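You operate a simulated robot arm through the tools that you are given. There is no shell and no other tool. Be economical: measure what you need, move in short steps, check, and stop when the job is done.

Carry out the task below with a simulated robot arm. There is one attempt and no reset: what you move stays moved.

TASK
Scan the loaded slide; if the display says faded put it in the repair box, else in the slide tray.
Fine: feed knob to Feed; one scan, dpi dial as it is; watch the display; then the knob to Free; shut the scanner tray again; leave the scanner on; the repair box stays where it is.
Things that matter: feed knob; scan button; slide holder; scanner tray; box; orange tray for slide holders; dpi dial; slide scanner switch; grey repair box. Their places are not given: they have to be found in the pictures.

It is judged by the outcome, as a careful person would: the job done as asked, and still so three seconds after it is handed in. It fails if anything else is knocked over, pushed out of place, dropped, spilled or broken.

THE ROBOT
A 7-joint arm with a two-finger parallel gripper, fixed in place. Base frame: the origin is at the foot of the arm, x ahead of it, y to its left, z up; the work surface is at about z = 0. Lengths are in mm, angles in degrees, forces in N, time in s.
With the tool pointing down near the work surface it reaches from about 240 to 620 mm from the base axis. Its first joint turns from -66.0 to 66.0 degrees. Payload 2.6 kg.
The TCP is the grasp point between the finger pads, 30 mm short of the fingertips. In the tool frame z runs along the fingers and y along their closing line. The gripper opens to 94 mm. The fingers are 28 mm wide and 10 mm thick; the gripper's body (50 by 96 mm) begins 55 mm behind the TCP.
Orientation is that of the tool frame in the base frame, as a unit quaternion [w, x, y, z]. With the fingers straight down and closing along the base's y, the tool's x points along the base's -x, its y along +y and its z along -z.

THE INTERFACE
- The arm moves only by the tool send_rows. Its argument "targets" is a list of rows, each an object (a shift or turn left out is 0, a gripper value left out holds the last) with "rot": the turn, a rotation vector about the base's x, y, z in units of 180 degrees (1.0 is 180 degrees), a list of three; "delta_pos": the shift along the base's x, y, z in units of 500 mm (1.0 is 500 mm), a list of three; "gripper": the gripper command, from -1 (fully open) to 1 (shut), values between in proportion. In form: [{"rot": [ax, ay, az], "delta_pos": [dx, dy, dz], "gripper": gripper}, ...]. A call has 1 to 12 rows; each row is the pose to reach, as a shift and turn from the pose commanded when the call began. A call with a number of a shift or a turn outside -1 to 1 is refused whole. Rows are played at 5 a second. More than 50 mm and 8.6 degrees between two rows, or a gripper value outside its range, and nothing of the call is played. A pose out of reach is approached as far as the arm can. The call stops where the force on the tool passes 40 N (or 10 N more than at its start, if that is more) or the arm is blocked; 0.2 s more then pass. The fingers move at their own pace (about 72 mm/s each) and stop on an object; they squeeze with about 38 N. The grip force told is the motor's: it shows also when the fingers shut on nothing. Time passes only in rows, and 0.2 s behind the last, so rows that repeat a pose let the fingers close. The reply holds the time, the measured pose of the TCP, the force on the tool along the base axes, the opening and the grip force, in the units named above and with some noise.
- Cameras (640 x 400 px; columns grow to the right, rows downward): "scene" is fixed at [49.4, 453.7, 554.1]; the picture's right is [-0.56, -0.83, 0.00], its down [-0.55, 0.37, -0.74] and it looks along [0.62, -0.42, -0.67] (base axes); focal length 291 px, centre (320, 200). "wrist" rides on the gripper at [-37, 0, -58] in the tool frame; the picture's right is [0.00, -1.00, 0.00], its down [0.97, 0.00, -0.24] and it looks along [0.24, 0.00, 0.97] (tool axes); focal length 218 px, centre (320, 200).
- capture(camera): a new picture of that camera. It takes no simulated time.
- point_at(camera, pixels): for up to 12 pixels [column, row] of the newest picture of that camera ("zoom" is the newest enlarged one), the place [x, y, z] in the base frame of the surface seen there, good to about 3 mm. It takes no simulated time.
- close_up(camera, box): a new picture of the part [left, top, right, bottom] of that camera's present view, enlarged. It takes no simulated time.
- job_done(): hands the job in; it is judged then, once.

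Work in short steps. Measure before you move; look again where a grasp or a placing could have gone wrong, and mend it. You have 80 turns and 46 pictures in all, those below and enlarged ones among them. Open the gripper and draw the arm clear of the work before you hand the job in, unless the task says otherwise; then end with one line.

The tools are called after "Request:" as name(argument=value, ...) on one line, values as JSON. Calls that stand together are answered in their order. send_rows: Moves the arm, as the interface text tells. Its arguments: {"type":"object","properties":{"targets":{"type":"array"}},"required":["targets"]} The other tools are called the same way: capture (camera) takes a picture; point_at (camera, pixels) gives the place of the surface under pixels of a picture; close_up (camera, box) takes an enlarged picture of a part of a camera's view; job_done () hands the job in.

At the start:

```text
clock: 0.0
tool_pos: [281.2, 226.8, 360.1]
tool_rot: [0.001, 0.0, 1.0, 0.0]
wrist_force: [-0.5, 0.1, -0.8]
width: 94.0
grasp_force: 0.1
```

scene: 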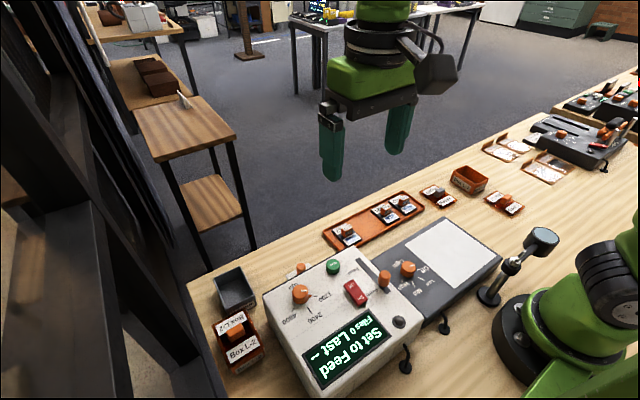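
wrist: 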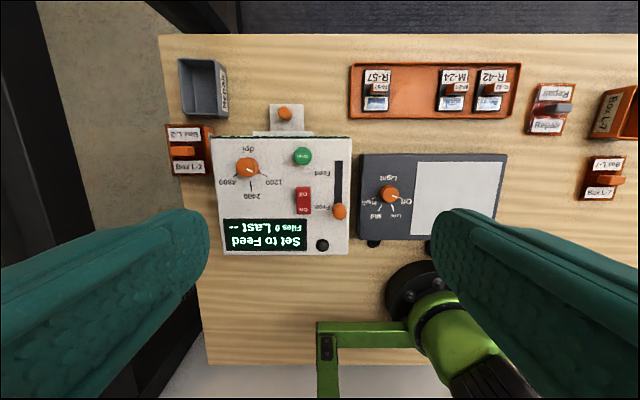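

The scanner sits around wrist px (280,195), with the feed slider at its right side and the scanner tray at its far side. I take enlarged views to read labels before measuring.

Request:
close_up(camera="wrist", box=[160, 40, 360, 260])

Request:
close_up(camera="scene", box=[200, 180, 460, 400])

```text
1.82 times, centred on (260, 150) of wrist
```

zoom: 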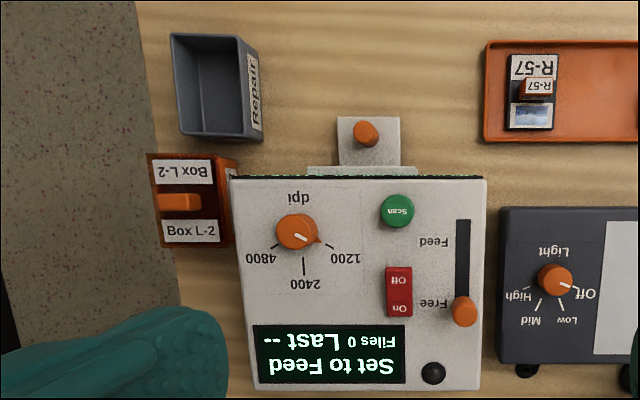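

```text
1.82 times, centred on (330, 290) of scene
```

zoom: 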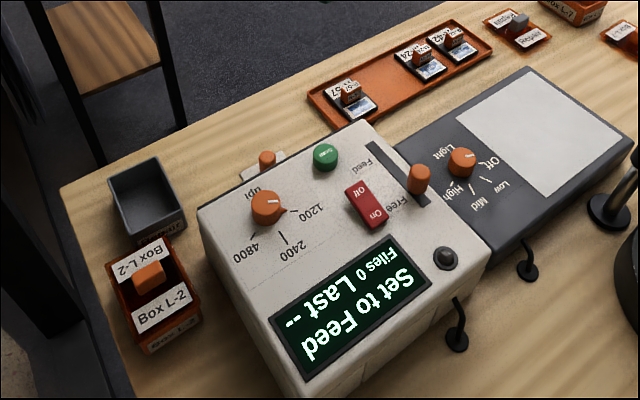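

The display says "Set to Feed"; the slider knob is at Free, and the tray pull is at the far side. I measure the relevant points.

Request:
point_at(camera="zoom", pixels=[[420, 168], [412, 190], [375, 150], [427, 205], [325, 150], [267, 156], [264, 168], [248, 172], [205, 208], [373, 125], [146, 240], [375, 222]])

Request:
point_at(camera="wrist", pixels=[[285, 114], [272, 106], [304, 106], [303, 156], [338, 164], [340, 211], [178, 60], [228, 64], [182, 114], [227, 116], [203, 90], [400, 100]])

```text
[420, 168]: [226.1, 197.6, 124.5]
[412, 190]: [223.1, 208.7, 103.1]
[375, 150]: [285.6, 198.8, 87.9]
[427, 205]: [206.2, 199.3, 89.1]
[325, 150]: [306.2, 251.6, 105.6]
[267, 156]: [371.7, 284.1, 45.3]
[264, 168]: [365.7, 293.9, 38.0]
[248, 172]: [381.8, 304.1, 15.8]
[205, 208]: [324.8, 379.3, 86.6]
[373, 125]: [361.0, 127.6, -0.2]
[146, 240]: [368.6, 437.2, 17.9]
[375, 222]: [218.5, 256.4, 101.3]
```

```text
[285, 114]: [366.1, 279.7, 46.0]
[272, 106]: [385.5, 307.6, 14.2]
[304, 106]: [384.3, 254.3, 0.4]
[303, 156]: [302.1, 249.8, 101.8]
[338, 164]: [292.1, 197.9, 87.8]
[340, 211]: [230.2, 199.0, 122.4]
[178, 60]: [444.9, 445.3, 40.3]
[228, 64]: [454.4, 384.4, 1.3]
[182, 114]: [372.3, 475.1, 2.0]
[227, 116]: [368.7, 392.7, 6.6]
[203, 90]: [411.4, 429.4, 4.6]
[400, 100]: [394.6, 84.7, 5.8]
```

The slider knob is at about (227,198), top z≈124, and its slot runs along x to about 292. I go above it with the fingers half open.

Request:
send_rows(targets=[{"delta_pos": [-0.03, -0.015, -0.08], "gripper": -0.06}, {"delta_pos": [-0.06, -0.03, -0.16], "gripper": -0.06}, {"delta_pos": [-0.09, -0.045, -0.24], "gripper": -0.06}, {"delta_pos": [-0.108, -0.0566, -0.32], "gripper": -0.06}, {"delta_pos": [-0.108, -0.0566, -0.39], "gripper": -0.06}])

Request:
capture(camera="wrist")

```text
clock: 1.2
tool_pos: [227.4, 197.9, 165.5]
tool_rot: [0.0, -0.001, 1.0, 0.001]
wrist_force: [0.0, 0.1, -0.3]
width: 50.0
grasp_force: 0.1
```

```text
41 pictures are left
```

wrist: 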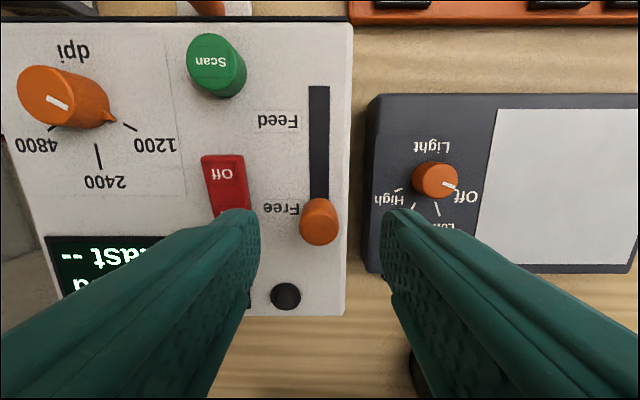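

The knob (320,220) lies between the fingers, and the left finger clears the switch. I descend to TCP z≈128 and close.

Request:
send_rows(targets=[{"delta_pos": [0, 0, -0.04]}, {"delta_pos": [0, 0, -0.074]}, {"delta_pos": [0, 0, -0.074], "gripper": 1}, {"delta_pos": [0, 0, -0.074], "gripper": 1}, {"delta_pos": [0, 0, -0.074], "gripper": 1}])

```text
clock: 2.4
tool_pos: [227.1, 198.6, 127.8]
tool_rot: [0.001, -0.001, 1.0, 0.001]
wrist_force: [1.5, 11.7, -9.5]
width: 18.5
grasp_force: 45.4
```

Gripped (width 18.5). I slide it toward Feed in +x by 48 mm.

Request:
send_rows(targets=[{"delta_pos": [0.02, 0, 0]}, {"delta_pos": [0.04, 0, 0]}, {"delta_pos": [0.06, 0, 0]}, {"delta_pos": [0.08, 0, 0]}, {"delta_pos": [0.096, 0, 0]}])

Request:
capture(camera="scene")

```text
clock: 3.6
tool_pos: [274.6, 198.4, 127.8]
tool_rot: [0.0, 0.0, 1.0, 0.002]
wrist_force: [0.3, 14.6, -7.8]
width: 18.4
grasp_force: 45.5
```

```text
40 pictures are left
```

scene: 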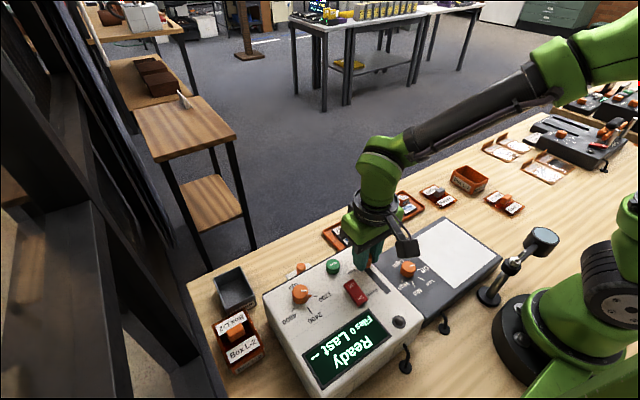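

Display now reads "Ready". I release, lift, and move closed fingers over the Scan button at about (304,251,105).

Request:
send_rows(targets=[{"gripper": -0.06}, {"gripper": -0.06}, {"gripper": -0.06}, {"delta_pos": [0, 0, 0.06], "gripper": -0.06}, {"delta_pos": [0, 0, 0.12], "gripper": -0.06}, {"delta_pos": [0.03, 0.05, 0.12], "gripper": 1}, {"delta_pos": [0.0588, 0.1052, 0.12], "gripper": 1}, {"delta_pos": [0.0588, 0.1052, 0.07], "gripper": 1}, {"delta_pos": [0.0588, 0.1052, 0.05], "gripper": 1}])

Request:
capture(camera="wrist")

Request:
close_up(camera="scene", box=[260, 220, 440, 390])

```text
clock: 5.6
tool_pos: [306.5, 251.1, 152.5]
tool_rot: [0.0, 0.0, 1.0, 0.001]
wrist_force: [0.0, -0.3, 0.2]
width: 0.1
grasp_force: 32.5
```

```text
39 pictures are left
```

wrist: 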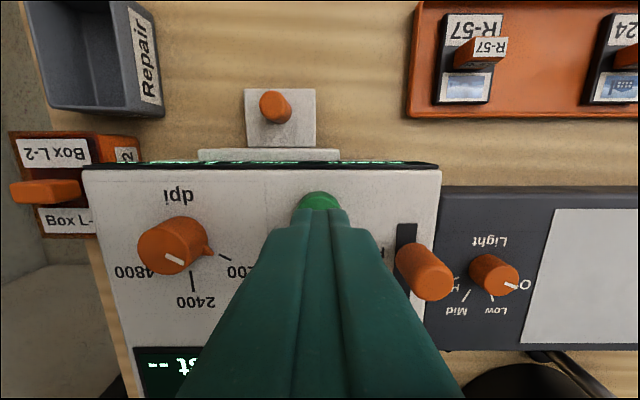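

```text
2.35 times, centred on (350, 305) of scene
```

zoom: 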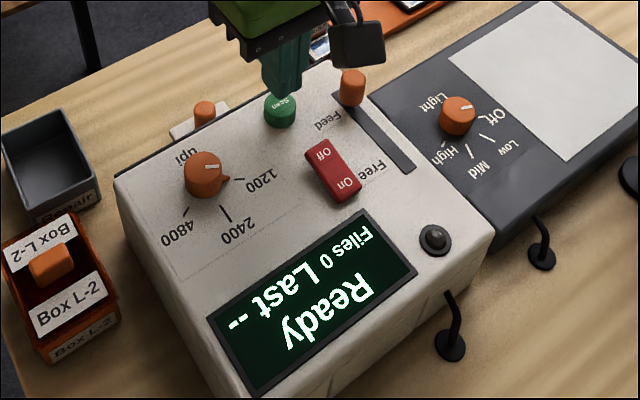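

Tip is about 17 mm above the button. I press once, slowly, then lift again.

Request:
send_rows(targets=[{"delta_pos": [-0.004, 0, -0.03]}, {"delta_pos": [-0.004, 0, -0.038]}, {"delta_pos": [-0.004, 0, -0.044]}])

Request:
close_up(camera="scene", box=[260, 220, 440, 390])

```text
clock: 6.4
tool_pos: [302.0, 251.8, 130.2]
tool_rot: [0.0, 0.0, 1.0, 0.001]
wrist_force: [-0.6, 0.1, -0.2]
width: 0.1
grasp_force: 33.3
```

```text
2.35 times, centred on (350, 305) of scene
```

zoom: 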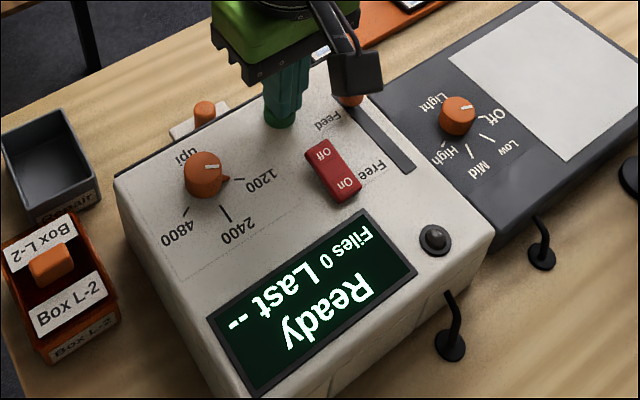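

No contact force yet and the display is unchanged. I press a few mm further.

Request:
send_rows(targets=[{"delta_pos": [0, 0, -0.004]}, {"delta_pos": [0, 0, -0.008]}])

Request:
close_up(camera="scene", box=[260, 220, 440, 390])

```text
clock: 7.0
tool_pos: [301.6, 251.2, 126.7]
tool_rot: [0.001, -0.001, 1.0, 0.002]
wrist_force: [-0.5, -0.6, 4.6]
width: 0.0
grasp_force: 33.4
```

```text
2.35 times, centred on (350, 305) of scene
```

zoom: 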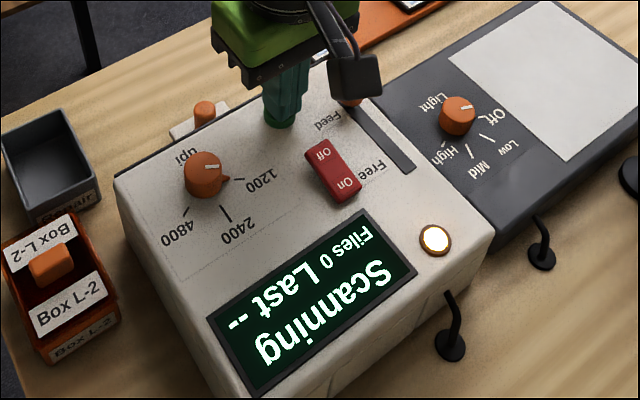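

Display shows "Scanning". I lift straight off and wait.

Request:
send_rows(targets=[{"delta_pos": [0, 0, 0.04]}, {"delta_pos": [0, 0, 0.1]}, {"delta_pos": [0, 0, 0.14]}, {"delta_pos": [0, 0, 0.14]}, {"delta_pos": [0, 0, 0.14]}, {"delta_pos": [0, 0, 0.14]}, {"delta_pos": [0, 0, 0.14]}, {"delta_pos": [0, 0, 0.14]}, {"delta_pos": [0, 0, 0.14]}, {"delta_pos": [0, 0, 0.14]}, {"delta_pos": [0, 0, 0.14]}, {"delta_pos": [0, 0, 0.14]}])

Request:
close_up(camera="scene", box=[260, 220, 440, 390])

```text
clock: 9.6
tool_pos: [301.9, 251.3, 196.7]
tool_rot: [0.0, -0.001, 1.0, 0.001]
wrist_force: [0.3, 0.7, 1.3]
width: 0.1
grasp_force: 32.9
```

```text
2.35 times, centred on (350, 305) of scene
```

zoom: 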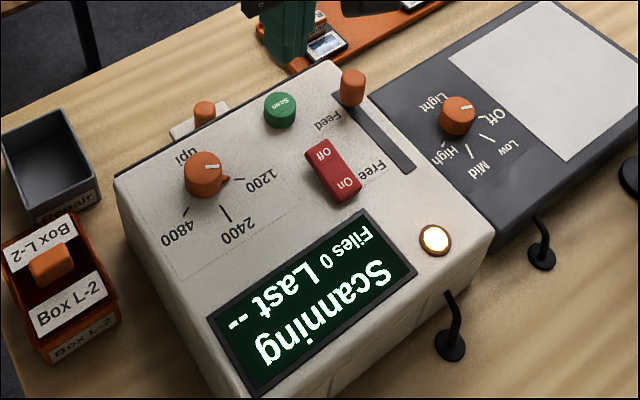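

Still "Scanning". I wait more, moving to stand over the feed knob (275,198) with fingers half open meanwhile.

Request:
send_rows(targets=[{"delta_pos": [-0.027, -0.053, 0], "gripper": -0.06}, {"delta_pos": [-0.054, -0.1055, 0], "gripper": -0.06}, {"delta_pos": [-0.054, -0.1055, 0]}, {"delta_pos": [-0.054, -0.1055, 0]}, {"delta_pos": [-0.054, -0.1055, 0]}, {"delta_pos": [-0.054, -0.1055, 0]}, {"delta_pos": [-0.054, -0.1055, 0]}, {"delta_pos": [-0.054, -0.1055, 0]}, {"delta_pos": [-0.054, -0.1055, 0]}, {"delta_pos": [-0.054, -0.1055, 0]}, {"delta_pos": [-0.054, -0.1055, 0]}, {"delta_pos": [-0.054, -0.1055, 0]}])

Request:
close_up(camera="scene", box=[260, 220, 440, 390])

```text
clock: 12.2
tool_pos: [275.1, 199.8, 197.0]
tool_rot: [0.0, -0.001, 1.0, 0.001]
wrist_force: [-0.1, 0.0, 0.1]
width: 50.0
grasp_force: 0.1
```

```text
2.35 times, centred on (350, 305) of scene
```

zoom: 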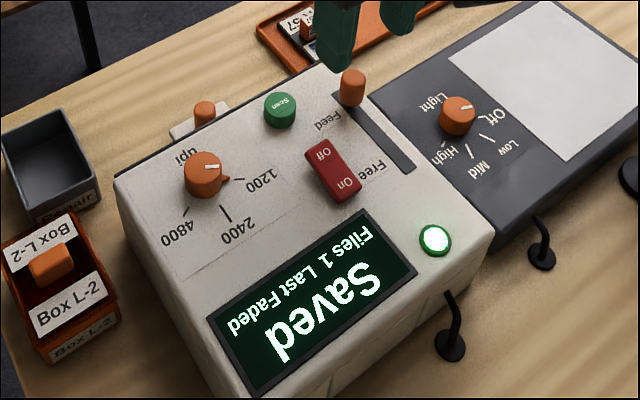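

"Saved, Files 1, Last Faded": the slide goes to the grey repair box. I now lower onto the feed knob and grip it, then slide it back to Free.

Request:
send_rows(targets=[{"delta_pos": [-0.001, -0.001, -0.07]}, {"delta_pos": [-0.001, -0.001, -0.138]}, {"delta_pos": [-0.001, -0.001, -0.138], "gripper": 1}, {"delta_pos": [-0.001, -0.001, -0.138], "gripper": 1}, {"delta_pos": [-0.001, -0.001, -0.138], "gripper": 1}, {"delta_pos": [-0.021, -0.001, -0.138]}, {"delta_pos": [-0.041, -0.001, -0.138]}, {"delta_pos": [-0.061, -0.001, -0.138]}, {"delta_pos": [-0.081, -0.001, -0.138]}, {"delta_pos": [-0.096, -0.001, -0.138]}])

Request:
close_up(camera="scene", box=[260, 220, 440, 390])

```text
clock: 14.2
tool_pos: [238.7, 198.9, 127.7]
tool_rot: [-0.002, 0.0, 1.0, 0.001]
wrist_force: [-1.2, 1.8, -2.3]
width: 18.3
grasp_force: 45.0
stopped in row 9: the force on the tool passed its limit (the readings are from after the stop); the commanded pose is now the measured one
```

```text
2.35 times, centred on (350, 305) of scene
```

zoom: 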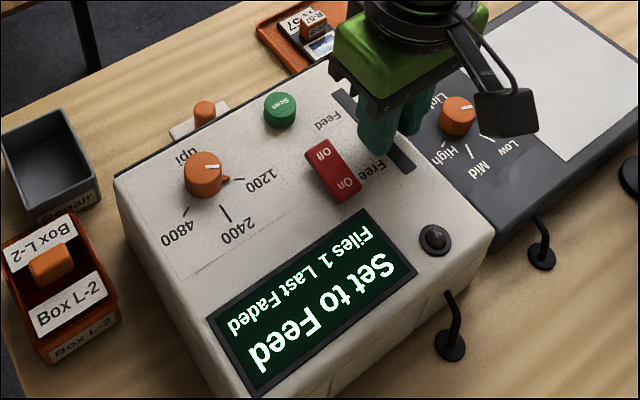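

The knob stopped at x≈239, short of its original 227, perhaps from a force transient. I continue gently.

Request:
send_rows(targets=[{"delta_pos": [-0.006, 0, 0]}, {"delta_pos": [-0.012, 0, 0]}, {"delta_pos": [-0.018, 0, 0]}, {"delta_pos": [-0.023, 0, 0]}])

```text
clock: 15.2
tool_pos: [225.8, 198.5, 128.4]
tool_rot: [-0.002, -0.001, 1.0, 0.001]
wrist_force: [-0.2, 1.9, -5.5]
width: 18.4
grasp_force: 44.7
```

Feed knob is back at Free. I release, lift, and travel over the tray pull at about (367,281).

Request:
send_rows(targets=[{"gripper": -0.06}, {"gripper": -0.06}, {"gripper": -0.06}, {"delta_pos": [0, 0, 0.08]}, {"delta_pos": [0, 0, 0.14]}, {"delta_pos": [0.08, 0.04, 0.14]}, {"delta_pos": [0.16, 0.08, 0.14]}, {"delta_pos": [0.23, 0.12, 0.14]}, {"delta_pos": [0.282, 0.165, 0.14]}, {"delta_pos": [0.282, 0.165, 0.05]}, {"delta_pos": [0.282, 0.165, 0.0]}])

Request:
capture(camera="wrist")

Request:
capture(camera="scene")

```text
clock: 17.6
tool_pos: [366.6, 282.3, 126.9]
tool_rot: [0.0, -0.002, 1.0, 0.001]
wrist_force: [0.2, 0.1, 0.3]
width: 49.8
grasp_force: 0.1
```

```text
32 pictures are left
```

wrist: 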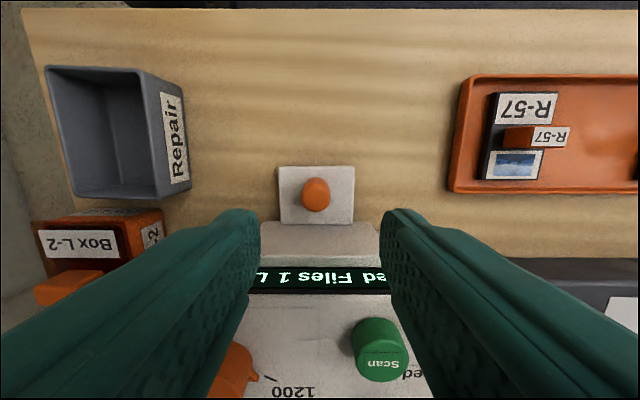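

```text
31 pictures are left
```

scene: 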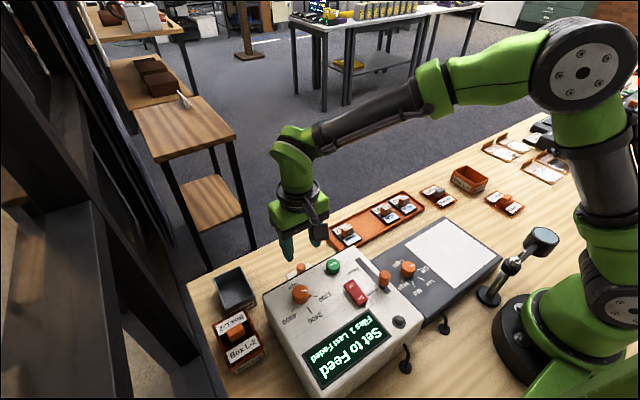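

Tray knob is at wrist px (316,195), beyond the fingers' tips. I check its place and the plate.

Request:
point_at(camera="wrist", pixels=[[317, 188], [316, 205], [290, 185], [340, 185], [316, 172], [316, 235], [110, 135], [75, 75], [150, 85], [140, 185], [80, 185], [316, 262]])

```text
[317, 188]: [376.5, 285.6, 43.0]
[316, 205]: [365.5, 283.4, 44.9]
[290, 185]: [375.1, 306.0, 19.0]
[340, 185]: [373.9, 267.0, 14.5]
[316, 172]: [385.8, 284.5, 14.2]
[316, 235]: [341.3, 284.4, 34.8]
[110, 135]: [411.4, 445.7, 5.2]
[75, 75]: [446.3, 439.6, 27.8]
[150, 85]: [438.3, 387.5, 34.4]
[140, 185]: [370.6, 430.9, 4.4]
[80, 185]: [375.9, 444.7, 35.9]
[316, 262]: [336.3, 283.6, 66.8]
```

Knob centre ≈(370,284), top z≈45, plate z≈15. I descend to TCP z≈52 and close.

Request:
send_rows(targets=[{"delta_pos": [0.007, 0.003, -0.06]}, {"delta_pos": [0.007, 0.003, -0.11]}, {"delta_pos": [0.007, 0.003, -0.15]}, {"delta_pos": [0.007, 0.003, -0.15], "gripper": 1}, {"delta_pos": [0.007, 0.003, -0.15], "gripper": 1}, {"delta_pos": [0.007, 0.003, -0.15], "gripper": 1}])

```text
clock: 19.0
tool_pos: [370.2, 285.3, 51.5]
tool_rot: [-0.002, -0.003, 1.0, 0.003]
wrist_force: [4.3, 17.3, -11.6]
width: 18.9
grasp_force: 45.3
```

Gripped (18.9 mm). I pull the tray out along +x by 60 mm.

Request:
send_rows(targets=[{"delta_pos": [0.02, -0.003, 0]}, {"delta_pos": [0.04, -0.003, 0]}, {"delta_pos": [0.06, -0.003, 0]}, {"delta_pos": [0.08, -0.003, 0]}, {"delta_pos": [0.1, -0.003, 0]}, {"delta_pos": [0.12, -0.003, 0]}])

Request:
capture(camera="wrist")

```text
clock: 20.4
tool_pos: [428.7, 285.3, 52.0]
tool_rot: [-0.004, -0.003, 1.0, 0.004]
wrist_force: [-1.1, 30.2, -21.7]
width: 18.7
grasp_force: 45.3
```

```text
30 pictures are left
```

wrist: 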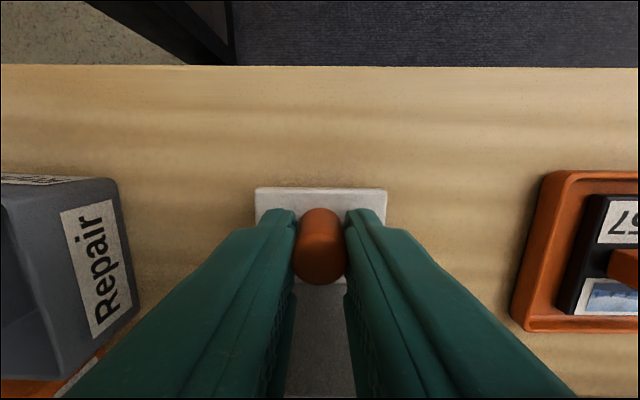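

The tray moved with the knob; side force of 30 N means my y is a bit off (measured 285.3). I correct y by a couple of mm and look from the scene camera.

Request:
send_rows(targets=[{"delta_pos": [0.0, 0.004, 0.001]}, {"delta_pos": [0.01, 0.005, 0.002]}, {"delta_pos": [0.02, 0.005, 0.002]}])

Request:
close_up(camera="scene", box=[200, 180, 440, 330])

```text
clock: 21.2
tool_pos: [439.7, 285.0, 53.0]
tool_rot: [-0.004, -0.002, 1.0, 0.001]
wrist_force: [-0.4, 20.9, -28.7]
width: 18.6
grasp_force: 45.4
```

```text
2.67 times, centred on (320, 255) of scene
```

zoom: 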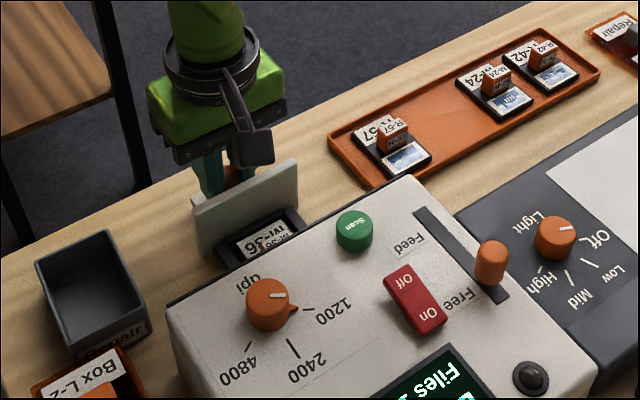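

The tray carries a holder ("…-36") that is only half out. I pull further, lowering and shifting slightly to relieve the side forces, until the holder is clear.

Request:
send_rows(targets=[{"delta_pos": [0.01, 0.003, -0.002]}, {"delta_pos": [0.026, 0.004, -0.004]}, {"delta_pos": [0.042, 0.004, -0.004]}, {"delta_pos": [0.058, 0.004, -0.004]}, {"delta_pos": [0.074, 0.004, -0.004]}, {"delta_pos": [0.09, 0.004, -0.004]}])

Request:
close_up(camera="scene", box=[200, 180, 440, 330])

```text
clock: 22.6
tool_pos: [489.3, 281.8, 53.1]
tool_rot: [0.004, -0.001, 1.0, 0.0]
wrist_force: [-1.1, -0.1, -0.4]
width: 0.0
grasp_force: 32.4
```

```text
2.67 times, centred on (320, 255) of scene
```

zoom: 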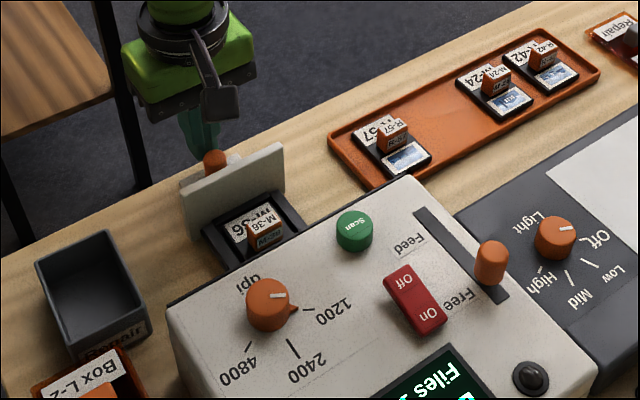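

The fingers slipped off when the tray likely hit its stop; the M-36 holder with its handle is now visible. I lift and look from above.

Request:
send_rows(targets=[{"delta_pos": [0, 0, 0.09]}, {"delta_pos": [0, 0, 0.18]}, {"delta_pos": [-0.04, 0, 0.26], "gripper": -0.06}, {"delta_pos": [-0.12, 0, 0.28], "gripper": -0.06}, {"delta_pos": [-0.16, 0, 0.28], "gripper": -0.06}])

Request:
capture(camera="wrist")

```text
clock: 23.8
tool_pos: [404.5, 285.4, 191.9]
tool_rot: [-0.002, -0.001, 1.0, 0.0]
wrist_force: [0.5, 0.0, 0.7]
width: 49.6
grasp_force: 0.1
```

```text
27 pictures are left
```

wrist: 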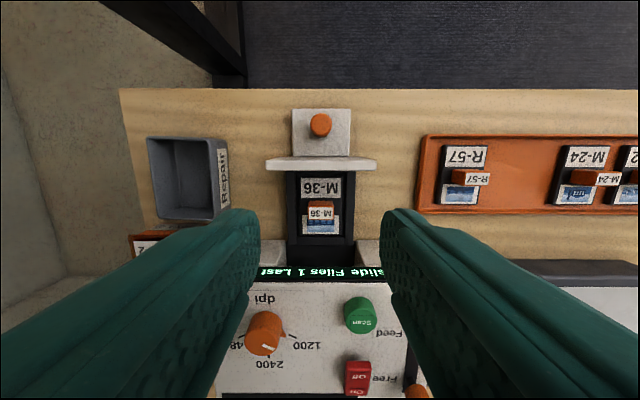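

The M-36 holder lies in the opened tray at px (321,205), handle at (320,212). I enlarge and measure it and the repair box.

Request:
close_up(camera="wrist", box=[130, 90, 390, 280])

Request:
point_at(camera="wrist", pixels=[[321, 205], [312, 212], [332, 212], [321, 188], [320, 228], [321, 124], [320, 160], [320, 255], [150, 139], [219, 139], [185, 180], [160, 216]])

```text
2.11 times, centred on (260, 185) of wrist
```

zoom: 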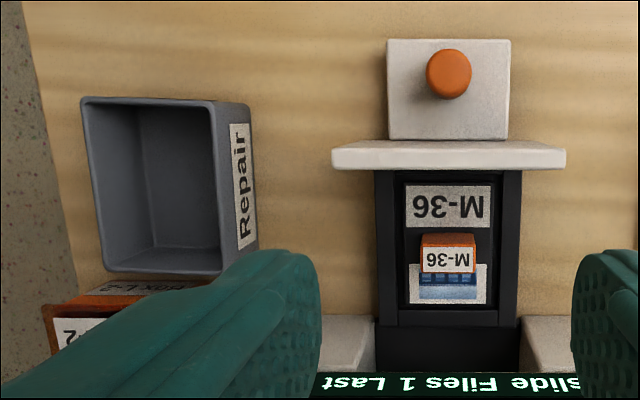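

```text
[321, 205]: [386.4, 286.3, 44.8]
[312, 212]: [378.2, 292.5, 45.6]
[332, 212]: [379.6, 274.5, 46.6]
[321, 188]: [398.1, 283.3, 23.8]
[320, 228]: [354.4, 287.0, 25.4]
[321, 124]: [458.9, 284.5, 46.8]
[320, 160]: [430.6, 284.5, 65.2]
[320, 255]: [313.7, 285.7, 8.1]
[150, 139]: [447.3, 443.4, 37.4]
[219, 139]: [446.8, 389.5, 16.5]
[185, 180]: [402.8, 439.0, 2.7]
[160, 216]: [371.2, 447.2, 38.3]
```

I measure the handle and the box rim on the enlarged picture for the grasp direction.

Request:
point_at(camera="zoom", pixels=[[448, 237], [448, 244], [448, 252], [448, 269], [425, 260], [473, 260], [448, 276], [408, 200], [492, 200], [410, 300], [490, 300], [448, 180]])

Request:
point_at(camera="zoom", pixels=[[84, 180], [90, 180], [212, 180], [218, 180], [150, 99], [150, 105], [150, 268], [160, 260], [228, 180], [250, 240], [245, 120], [85, 100]])

```text
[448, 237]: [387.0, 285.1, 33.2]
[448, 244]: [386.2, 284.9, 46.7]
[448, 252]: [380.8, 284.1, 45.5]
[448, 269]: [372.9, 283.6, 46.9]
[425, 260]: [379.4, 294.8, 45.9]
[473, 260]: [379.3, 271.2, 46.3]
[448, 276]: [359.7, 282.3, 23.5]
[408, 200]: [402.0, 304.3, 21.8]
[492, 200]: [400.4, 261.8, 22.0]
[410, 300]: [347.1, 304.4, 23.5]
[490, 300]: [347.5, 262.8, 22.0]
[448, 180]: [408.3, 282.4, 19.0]
```

```text
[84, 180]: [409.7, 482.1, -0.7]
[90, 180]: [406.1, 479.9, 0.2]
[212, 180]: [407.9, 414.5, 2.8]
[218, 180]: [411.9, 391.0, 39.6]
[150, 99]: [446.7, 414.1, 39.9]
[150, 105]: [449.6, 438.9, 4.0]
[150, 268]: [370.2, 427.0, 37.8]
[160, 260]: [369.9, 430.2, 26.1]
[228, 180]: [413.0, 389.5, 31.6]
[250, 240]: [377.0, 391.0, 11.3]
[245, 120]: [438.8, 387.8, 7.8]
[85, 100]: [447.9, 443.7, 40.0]
```

Handle: x 372–387, y 271–295, top z 46, centre (380,283.5). Box: about 72×54 inside, so closing along x is the better fit; I measure the like-shaped R-57 holder to learn its handle offset and height.

Request:
point_at(camera="wrist", pixels=[[443, 150], [486, 149], [440, 202], [482, 202], [466, 173], [466, 183], [456, 178], [476, 178], [465, 146], [460, 207], [520, 180], [214, 214]])

Request:
close_up(camera="wrist", box=[400, 110, 540, 230])

```text
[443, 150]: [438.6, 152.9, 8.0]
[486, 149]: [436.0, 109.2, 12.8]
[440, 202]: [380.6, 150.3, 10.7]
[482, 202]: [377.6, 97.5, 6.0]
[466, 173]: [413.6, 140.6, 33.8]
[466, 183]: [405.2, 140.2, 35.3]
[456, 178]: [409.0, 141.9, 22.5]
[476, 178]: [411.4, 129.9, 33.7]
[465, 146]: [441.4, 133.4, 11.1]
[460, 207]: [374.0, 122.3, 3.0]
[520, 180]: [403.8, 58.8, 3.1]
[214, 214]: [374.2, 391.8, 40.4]
```

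```text
3.33 times, centred on (470, 170) of wrist
```

zoom: 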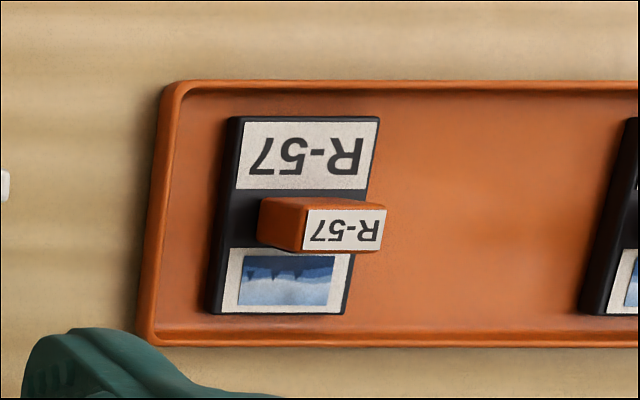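

Handle is centred on the holder; the holder's bottom lies ~31.5 mm below its handle top. I turn the gripper +90° about z over the handle, fingers 40 mm open.

Request:
send_rows(targets=[{"rot": [0, 0, 0.0455], "delta_pos": [-0.005, 0, 0], "gripper": 0.1}, {"rot": [0, 0, 0.091], "delta_pos": [-0.01, 0, 0]}, {"rot": [0, 0, 0.1365], "delta_pos": [-0.015, 0, 0]}, {"rot": [0, 0, 0.182], "delta_pos": [-0.02, 0, 0]}, {"rot": [0, 0, 0.2275], "delta_pos": [-0.025, -0.001, 0]}, {"rot": [0, 0, 0.273], "delta_pos": [-0.03, -0.002, 0]}, {"rot": [0, 0, 0.3185], "delta_pos": [-0.035, -0.003, 0]}, {"rot": [0, 0, 0.364], "delta_pos": [-0.04, -0.004, 0]}, {"rot": [0, 0, 0.4095], "delta_pos": [-0.045, -0.004, 0]}, {"rot": [0, 0, 0.455], "delta_pos": [-0.049, -0.004, 0]}, {"rot": [0, 0, 0.5], "delta_pos": [-0.049, -0.004, 0]}, {"rot": [0, 0, 0.5], "delta_pos": [-0.049, -0.004, -0.09]}])

Request:
capture(camera="wrist")

```text
clock: 26.4
tool_pos: [381.9, 284.1, 146.1]
tool_rot: [0.001, 0.708, -0.706, 0.001]
wrist_force: [-0.4, 0.0, -0.4]
width: 42.3
grasp_force: 0.1
```

```text
24 pictures are left
```

wrist: 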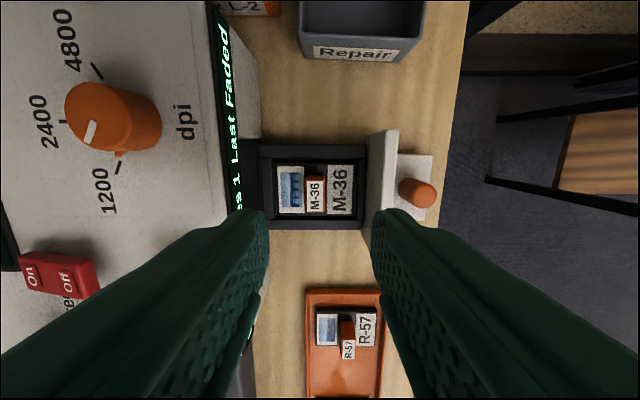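

The handle at (315,192) is nearly centred between the fingers. I verify its position from this view.

Request:
point_at(camera="wrist", pixels=[[316, 180], [308, 192], [324, 192], [315, 210], [376, 150], [383, 137], [275, 190], [357, 190]])

```text
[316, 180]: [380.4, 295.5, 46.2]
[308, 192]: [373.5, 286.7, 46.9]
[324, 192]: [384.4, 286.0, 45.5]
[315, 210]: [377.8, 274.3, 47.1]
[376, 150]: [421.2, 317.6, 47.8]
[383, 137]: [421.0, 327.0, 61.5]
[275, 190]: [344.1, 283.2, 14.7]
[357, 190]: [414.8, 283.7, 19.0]
```

Handle centre is (379,284.5). I descend to TCP z≈58 and close.

Request:
send_rows(targets=[{"delta_pos": [-0.004, 0, -0.06]}, {"delta_pos": [-0.005, 0, -0.12]}, {"delta_pos": [-0.005, 0, -0.16]}, {"delta_pos": [-0.005, 0, -0.176]}, {"delta_pos": [-0.005, 0, -0.176], "gripper": 1}, {"delta_pos": [-0.005, 0, -0.176], "gripper": 1}, {"delta_pos": [-0.005, 0, -0.176], "gripper": 1}])

```text
clock: 28.0
tool_pos: [377.6, 283.9, 57.3]
tool_rot: [0.002, 0.707, -0.707, 0.001]
wrist_force: [0.5, -0.8, 0.2]
width: 13.5
grasp_force: 37.6
```

Gripped at 13.5 mm, with low forces. I lift straight up.

Request:
send_rows(targets=[{"delta_pos": [0, 0, 0.02]}, {"delta_pos": [0, 0, 0.06]}, {"delta_pos": [0, 0, 0.12]}, {"delta_pos": [0, 0, 0.18]}])

Request:
capture(camera="wrist")

Request:
close_up(camera="scene", box=[180, 160, 420, 330])

```text
clock: 29.0
tool_pos: [377.2, 285.0, 149.5]
tool_rot: [0.003, 0.708, -0.706, 0.001]
wrist_force: [-0.8, 0.0, -0.1]
width: 14.1
grasp_force: 37.8
```

```text
23 pictures are left
```

wrist: 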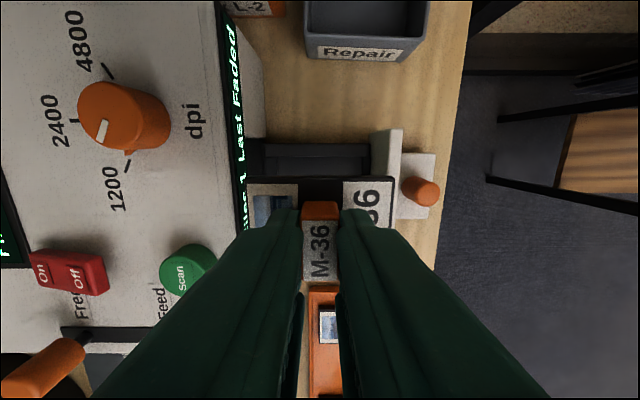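

```text
2.35 times, centred on (300, 245) of scene
```

zoom: 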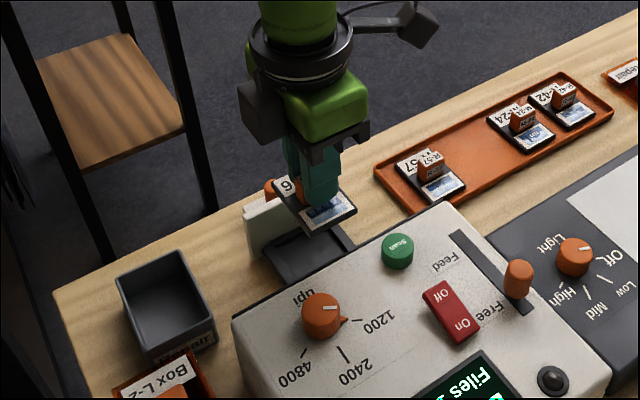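

Held and clear of the tray. I move partway (y≈350) to measure the box rim precisely.

Request:
send_rows(targets=[{"delta_pos": [0.02, 0.06, 0]}, {"delta_pos": [0.06, 0.11, 0.03]}, {"delta_pos": [0.062, 0.13, 0.05]}])

Request:
capture(camera="wrist")

```text
clock: 29.8
tool_pos: [410.4, 349.5, 174.4]
tool_rot: [0.001, 0.708, -0.707, 0.001]
wrist_force: [-0.4, 0.1, 0.3]
width: 13.5
grasp_force: 37.9
```

```text
21 pictures are left
```

wrist: 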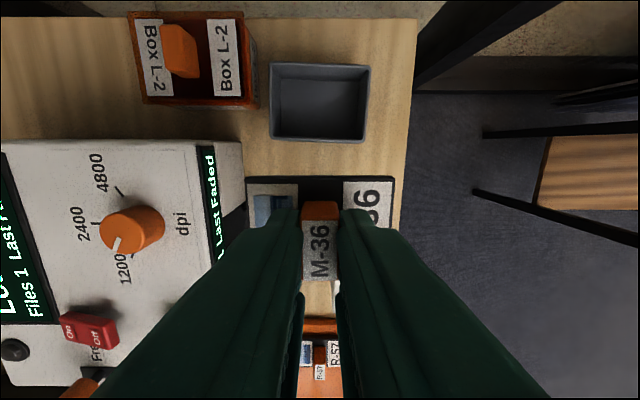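

The box is at px (320,103). I measure its rim from an enlarged picture.

Request:
close_up(camera="wrist", box=[256, 50, 384, 150])

Request:
point_at(camera="wrist", pixels=[[320, 64], [320, 139], [273, 100], [368, 100], [320, 110], [276, 66], [366, 66], [271, 136], [364, 140], [290, 120], [350, 120], [277, 100]])

```text
4.00 times, centred on (320, 100) of wrist
```

zoom: 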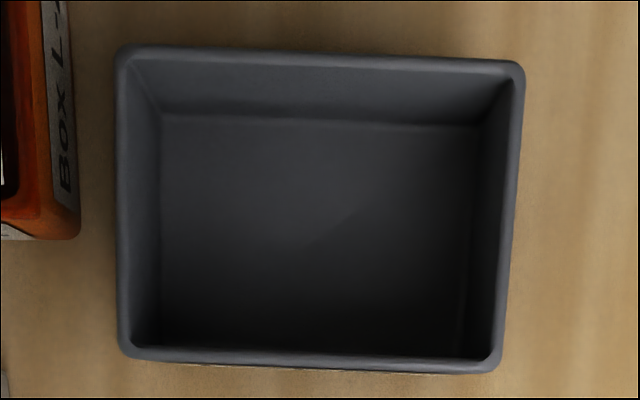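

```text
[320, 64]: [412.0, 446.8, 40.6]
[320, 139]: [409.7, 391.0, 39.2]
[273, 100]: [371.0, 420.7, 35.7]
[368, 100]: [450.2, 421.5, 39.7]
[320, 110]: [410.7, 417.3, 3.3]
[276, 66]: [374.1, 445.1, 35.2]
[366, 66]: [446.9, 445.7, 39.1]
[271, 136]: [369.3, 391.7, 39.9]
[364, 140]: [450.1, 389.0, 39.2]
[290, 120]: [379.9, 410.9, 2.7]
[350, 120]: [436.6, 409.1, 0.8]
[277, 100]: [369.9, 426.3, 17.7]
```

Box centre is (410,418.5), yaw about −2.5°, floor z≈3. I move above it with that slight turn and hover just over the rim.

Request:
send_rows(targets=[{"rot": [0, 0, -0.007], "delta_pos": [0, 0.07, 0]}, {"rot": [0, 0, -0.014], "delta_pos": [-0.001, 0.138, 0]}, {"rot": [0, 0, -0.014], "delta_pos": [-0.001, 0.138, -0.07]}, {"rot": [0, 0, -0.014], "delta_pos": [-0.001, 0.138, -0.14]}, {"rot": [0, 0, -0.014], "delta_pos": [-0.001, 0.138, -0.15]}])

Request:
capture(camera="wrist")

Request:
close_up(camera="scene", box=[180, 210, 320, 330])

```text
clock: 31.0
tool_pos: [409.6, 417.1, 97.5]
tool_rot: [-0.002, -0.692, 0.721, -0.001]
wrist_force: [-0.2, -0.4, -0.1]
width: 13.6
grasp_force: 38.0
```

```text
19 pictures are left
```

wrist: 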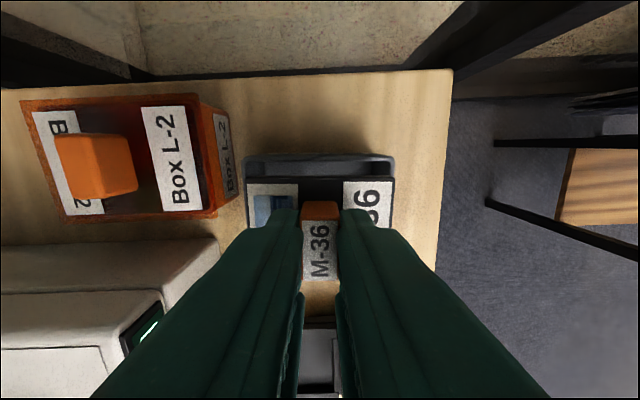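

```text
3.33 times, centred on (250, 270) of scene
```

zoom: 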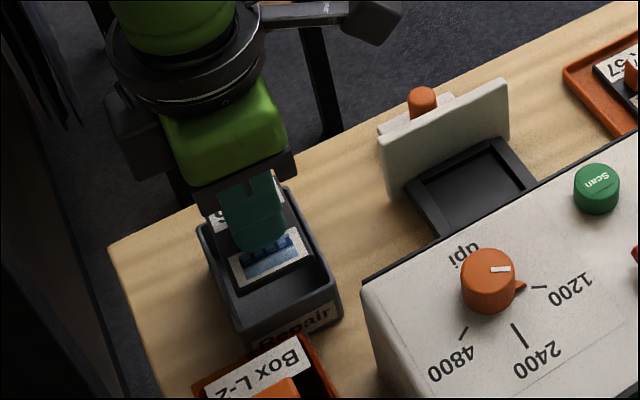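

The holder is parallel to and centred on the box. I lower it slowly toward the floor.

Request:
send_rows(targets=[{"delta_pos": [0.001, 0.002, -0.03]}, {"delta_pos": [0.001, 0.002, -0.06]}, {"delta_pos": [0.001, 0.002, -0.08]}, {"delta_pos": [0.001, 0.002, -0.092]}, {"delta_pos": [0.001, 0.002, -0.096]}])

```text
clock: 32.2
tool_pos: [409.4, 418.8, 50.8]
tool_rot: [-0.002, -0.692, 0.722, -0.001]
wrist_force: [0.2, -0.8, -0.4]
width: 13.9
grasp_force: 37.8
```

No contact yet at z 50.8. I go on in 1 mm steps.

Request:
send_rows(targets=[{"delta_pos": [0, 0, -0.003]}, {"delta_pos": [0, 0, -0.005]}, {"delta_pos": [0, 0, -0.007]}])

```text
clock: 33.0
tool_pos: [409.7, 419.6, 47.2]
tool_rot: [-0.002, -0.692, 0.721, -0.001]
wrist_force: [-0.3, -0.3, -0.4]
width: 13.7
grasp_force: 38.5
```

Request:
send_rows(targets=[{"delta_pos": [0, 0, -0.002]}, {"delta_pos": [0, 0, -0.004]}, {"delta_pos": [0, 0, -0.004]}])

Request:
capture(camera="wrist")

```text
clock: 33.8
tool_pos: [408.8, 419.4, 46.0]
tool_rot: [-0.001, -0.692, 0.722, -0.001]
wrist_force: [-1.4, -1.0, 8.9]
width: 13.9
grasp_force: 37.8
```

```text
17 pictures are left
```

wrist: 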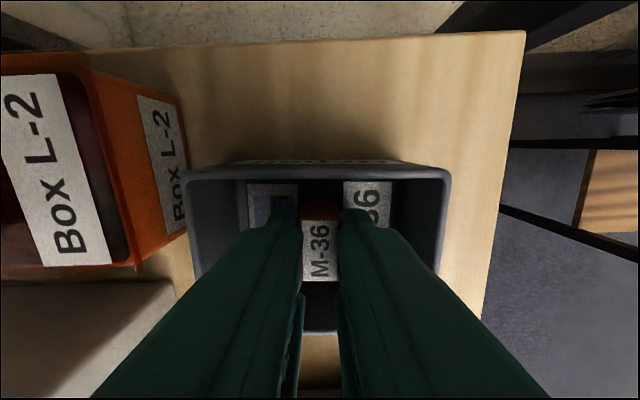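

Contact with the floor (8.9 N) at the expected height, inside the box. I open modestly (30 mm) and lift straight out.

Request:
send_rows(targets=[{"gripper": 0.36}, {"gripper": 0.36}, {"delta_pos": [0, 0, 0.04], "gripper": 0.36}, {"delta_pos": [0, 0, 0.1]}, {"delta_pos": [0, 0, 0.18]}, {"delta_pos": [0, 0, 0.26]}, {"delta_pos": [0, -0.08, 0.28]}, {"delta_pos": [0, -0.14, 0.28]}])

Request:
capture(camera="wrist")

```text
clock: 35.6
tool_pos: [409.4, 348.1, 185.7]
tool_rot: [-0.002, -0.693, 0.721, 0.0]
wrist_force: [0.5, -0.6, 0.5]
width: 30.0
grasp_force: 0.1
```

```text
16 pictures are left
```

wrist: 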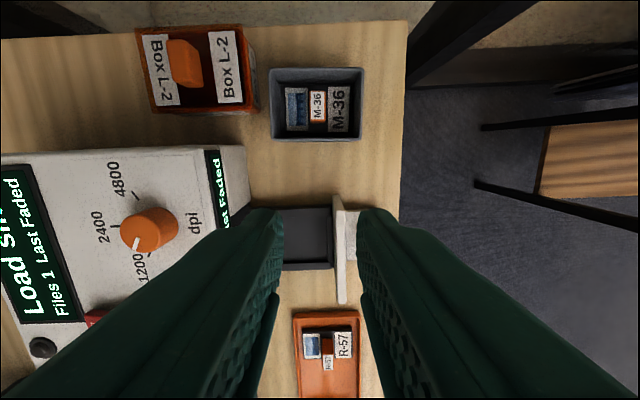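

The holder lies flat in the repair box. Next I shut the tray: closed fingers go beyond the tray knob (460,284), to x≈500, and then down.

Request:
send_rows(targets=[{"rot": [0, 0, 0.007], "delta_pos": [0.06, -0.04, 0], "gripper": 1}, {"rot": [0, 0, 0.014], "delta_pos": [0.12, -0.09, 0]}, {"rot": [0, 0, 0.014], "delta_pos": [0.181, -0.1275, 0]}, {"rot": [0, 0, 0.014], "delta_pos": [0.181, -0.1275, -0.09]}, {"rot": [0, 0, 0.014], "delta_pos": [0.181, -0.1275, -0.14]}])

Request:
capture(camera="wrist")

```text
clock: 36.8
tool_pos: [500.6, 284.2, 114.6]
tool_rot: [0.002, 0.708, -0.706, 0.001]
wrist_force: [0.2, 1.0, -0.3]
width: 0.0
grasp_force: 33.0
```

```text
15 pictures are left
```

wrist: 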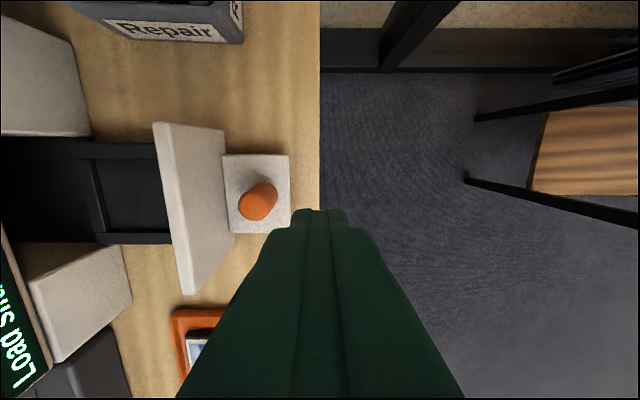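

Fingers are beyond the knob (258,202) with room. I go down to z≈54 and push −x.

Request:
send_rows(targets=[{"delta_pos": [0, 0, -0.07]}, {"delta_pos": [0, 0, -0.121]}, {"delta_pos": [-0.03, 0, -0.121]}, {"delta_pos": [-0.05, 0, -0.121]}, {"delta_pos": [-0.075, 0, -0.121]}, {"delta_pos": [-0.1, 0, -0.121]}, {"delta_pos": [-0.125, 0, -0.121]}, {"delta_pos": [-0.15, 0, -0.121]}, {"delta_pos": [-0.175, 0, -0.121]}, {"delta_pos": [-0.195, 0, -0.121]}, {"delta_pos": [-0.21, 0, -0.121]}])

Request:
close_up(camera="scene", box=[180, 180, 420, 340])

```text
clock: 39.2
tool_pos: [394.8, 285.1, 54.3]
tool_rot: [0.002, 0.707, -0.707, 0.0]
wrist_force: [-1.0, -0.3, 0.6]
width: 0.0
grasp_force: 32.9
```

```text
2.50 times, centred on (300, 260) of scene
```

zoom: 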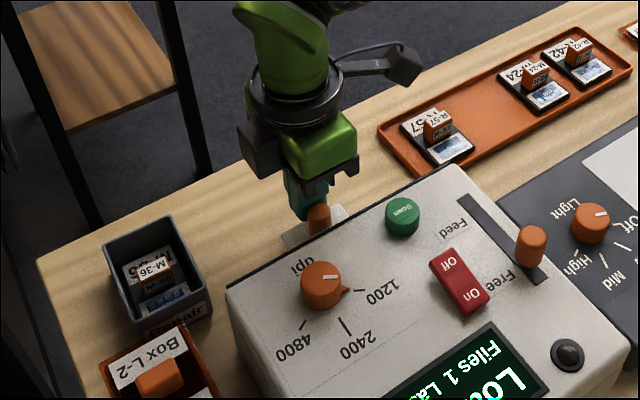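

Tray is almost shut. I push the last millimetres until it meets its stop.

Request:
send_rows(targets=[{"delta_pos": [-0.004, 0, 0]}, {"delta_pos": [-0.008, 0, 0]}, {"delta_pos": [-0.012, 0, 0]}, {"delta_pos": [-0.015, 0, 0]}, {"delta_pos": [-0.018, 0, 0]}])

```text
clock: 40.4
tool_pos: [388.2, 284.2, 55.6]
tool_rot: [-0.002, 0.708, -0.706, 0.002]
wrist_force: [14.2, 4.1, -4.8]
width: 0.1
grasp_force: 32.7
```

Force now rises (14 N) at x≈388: the tray is at its stop. I back off, lift clear and check.

Request:
send_rows(targets=[{"delta_pos": [0.03, 0, 0]}, {"delta_pos": [0.05, 0, 0.0]}, {"delta_pos": [0.05, 0, 0.08]}, {"delta_pos": [0.05, 0, 0.17]}, {"delta_pos": [0.05, 0, 0.26]}, {"delta_pos": [0.05, -0.04, 0.34], "gripper": -1}, {"delta_pos": [0.05, -0.12, 0.38]}])

Request:
capture(camera="wrist")

Request:
capture(camera="scene")

```text
clock: 42.0
tool_pos: [410.2, 226.2, 244.3]
tool_rot: [0.002, 0.708, -0.706, 0.001]
wrist_force: [-0.6, -0.4, 0.2]
width: 82.0
grasp_force: 0.0
```

```text
13 pictures are left
```

wrist: 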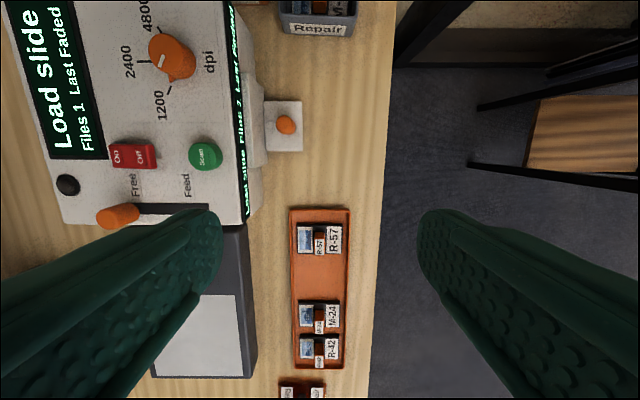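

```text
12 pictures are left
```

scene: 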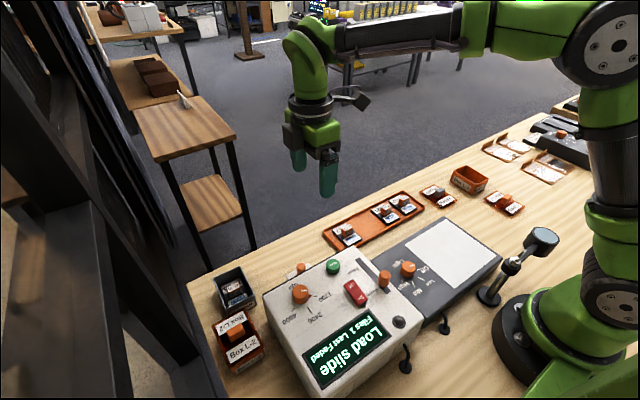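

The display reads "Load slide, Files 1, Last Faded" and everything is in place. I check the tray knob's position against the original (≈370) for full closure.

Request:
point_at(camera="wrist", pixels=[[285, 125], [300, 125], [118, 214], [258, 125]])

Request:
close_up(camera="scene", box=[200, 240, 360, 340])

```text
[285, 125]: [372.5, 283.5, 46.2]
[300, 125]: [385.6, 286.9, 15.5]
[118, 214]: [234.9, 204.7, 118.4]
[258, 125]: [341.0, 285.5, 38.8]
```

```text
4.00 times, centred on (280, 290) of scene
```

zoom: 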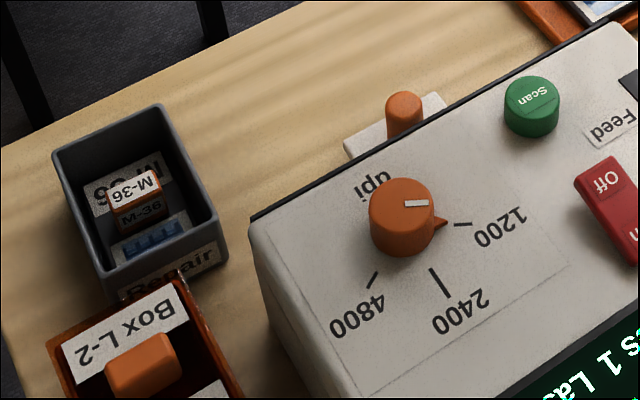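

The tray plate edge (x≈386) and knob match the start. The knob is at Free, the dial is unchanged, and the arm is clear with the gripper open, so I hand it in.

Request:
job_done()

```text
The job is handed in.
```

The display said "Faded" after one scan, so slide M-36 is now in the grey repair box; the feed knob is back at Free, the tray is shut and the scanner is still on.
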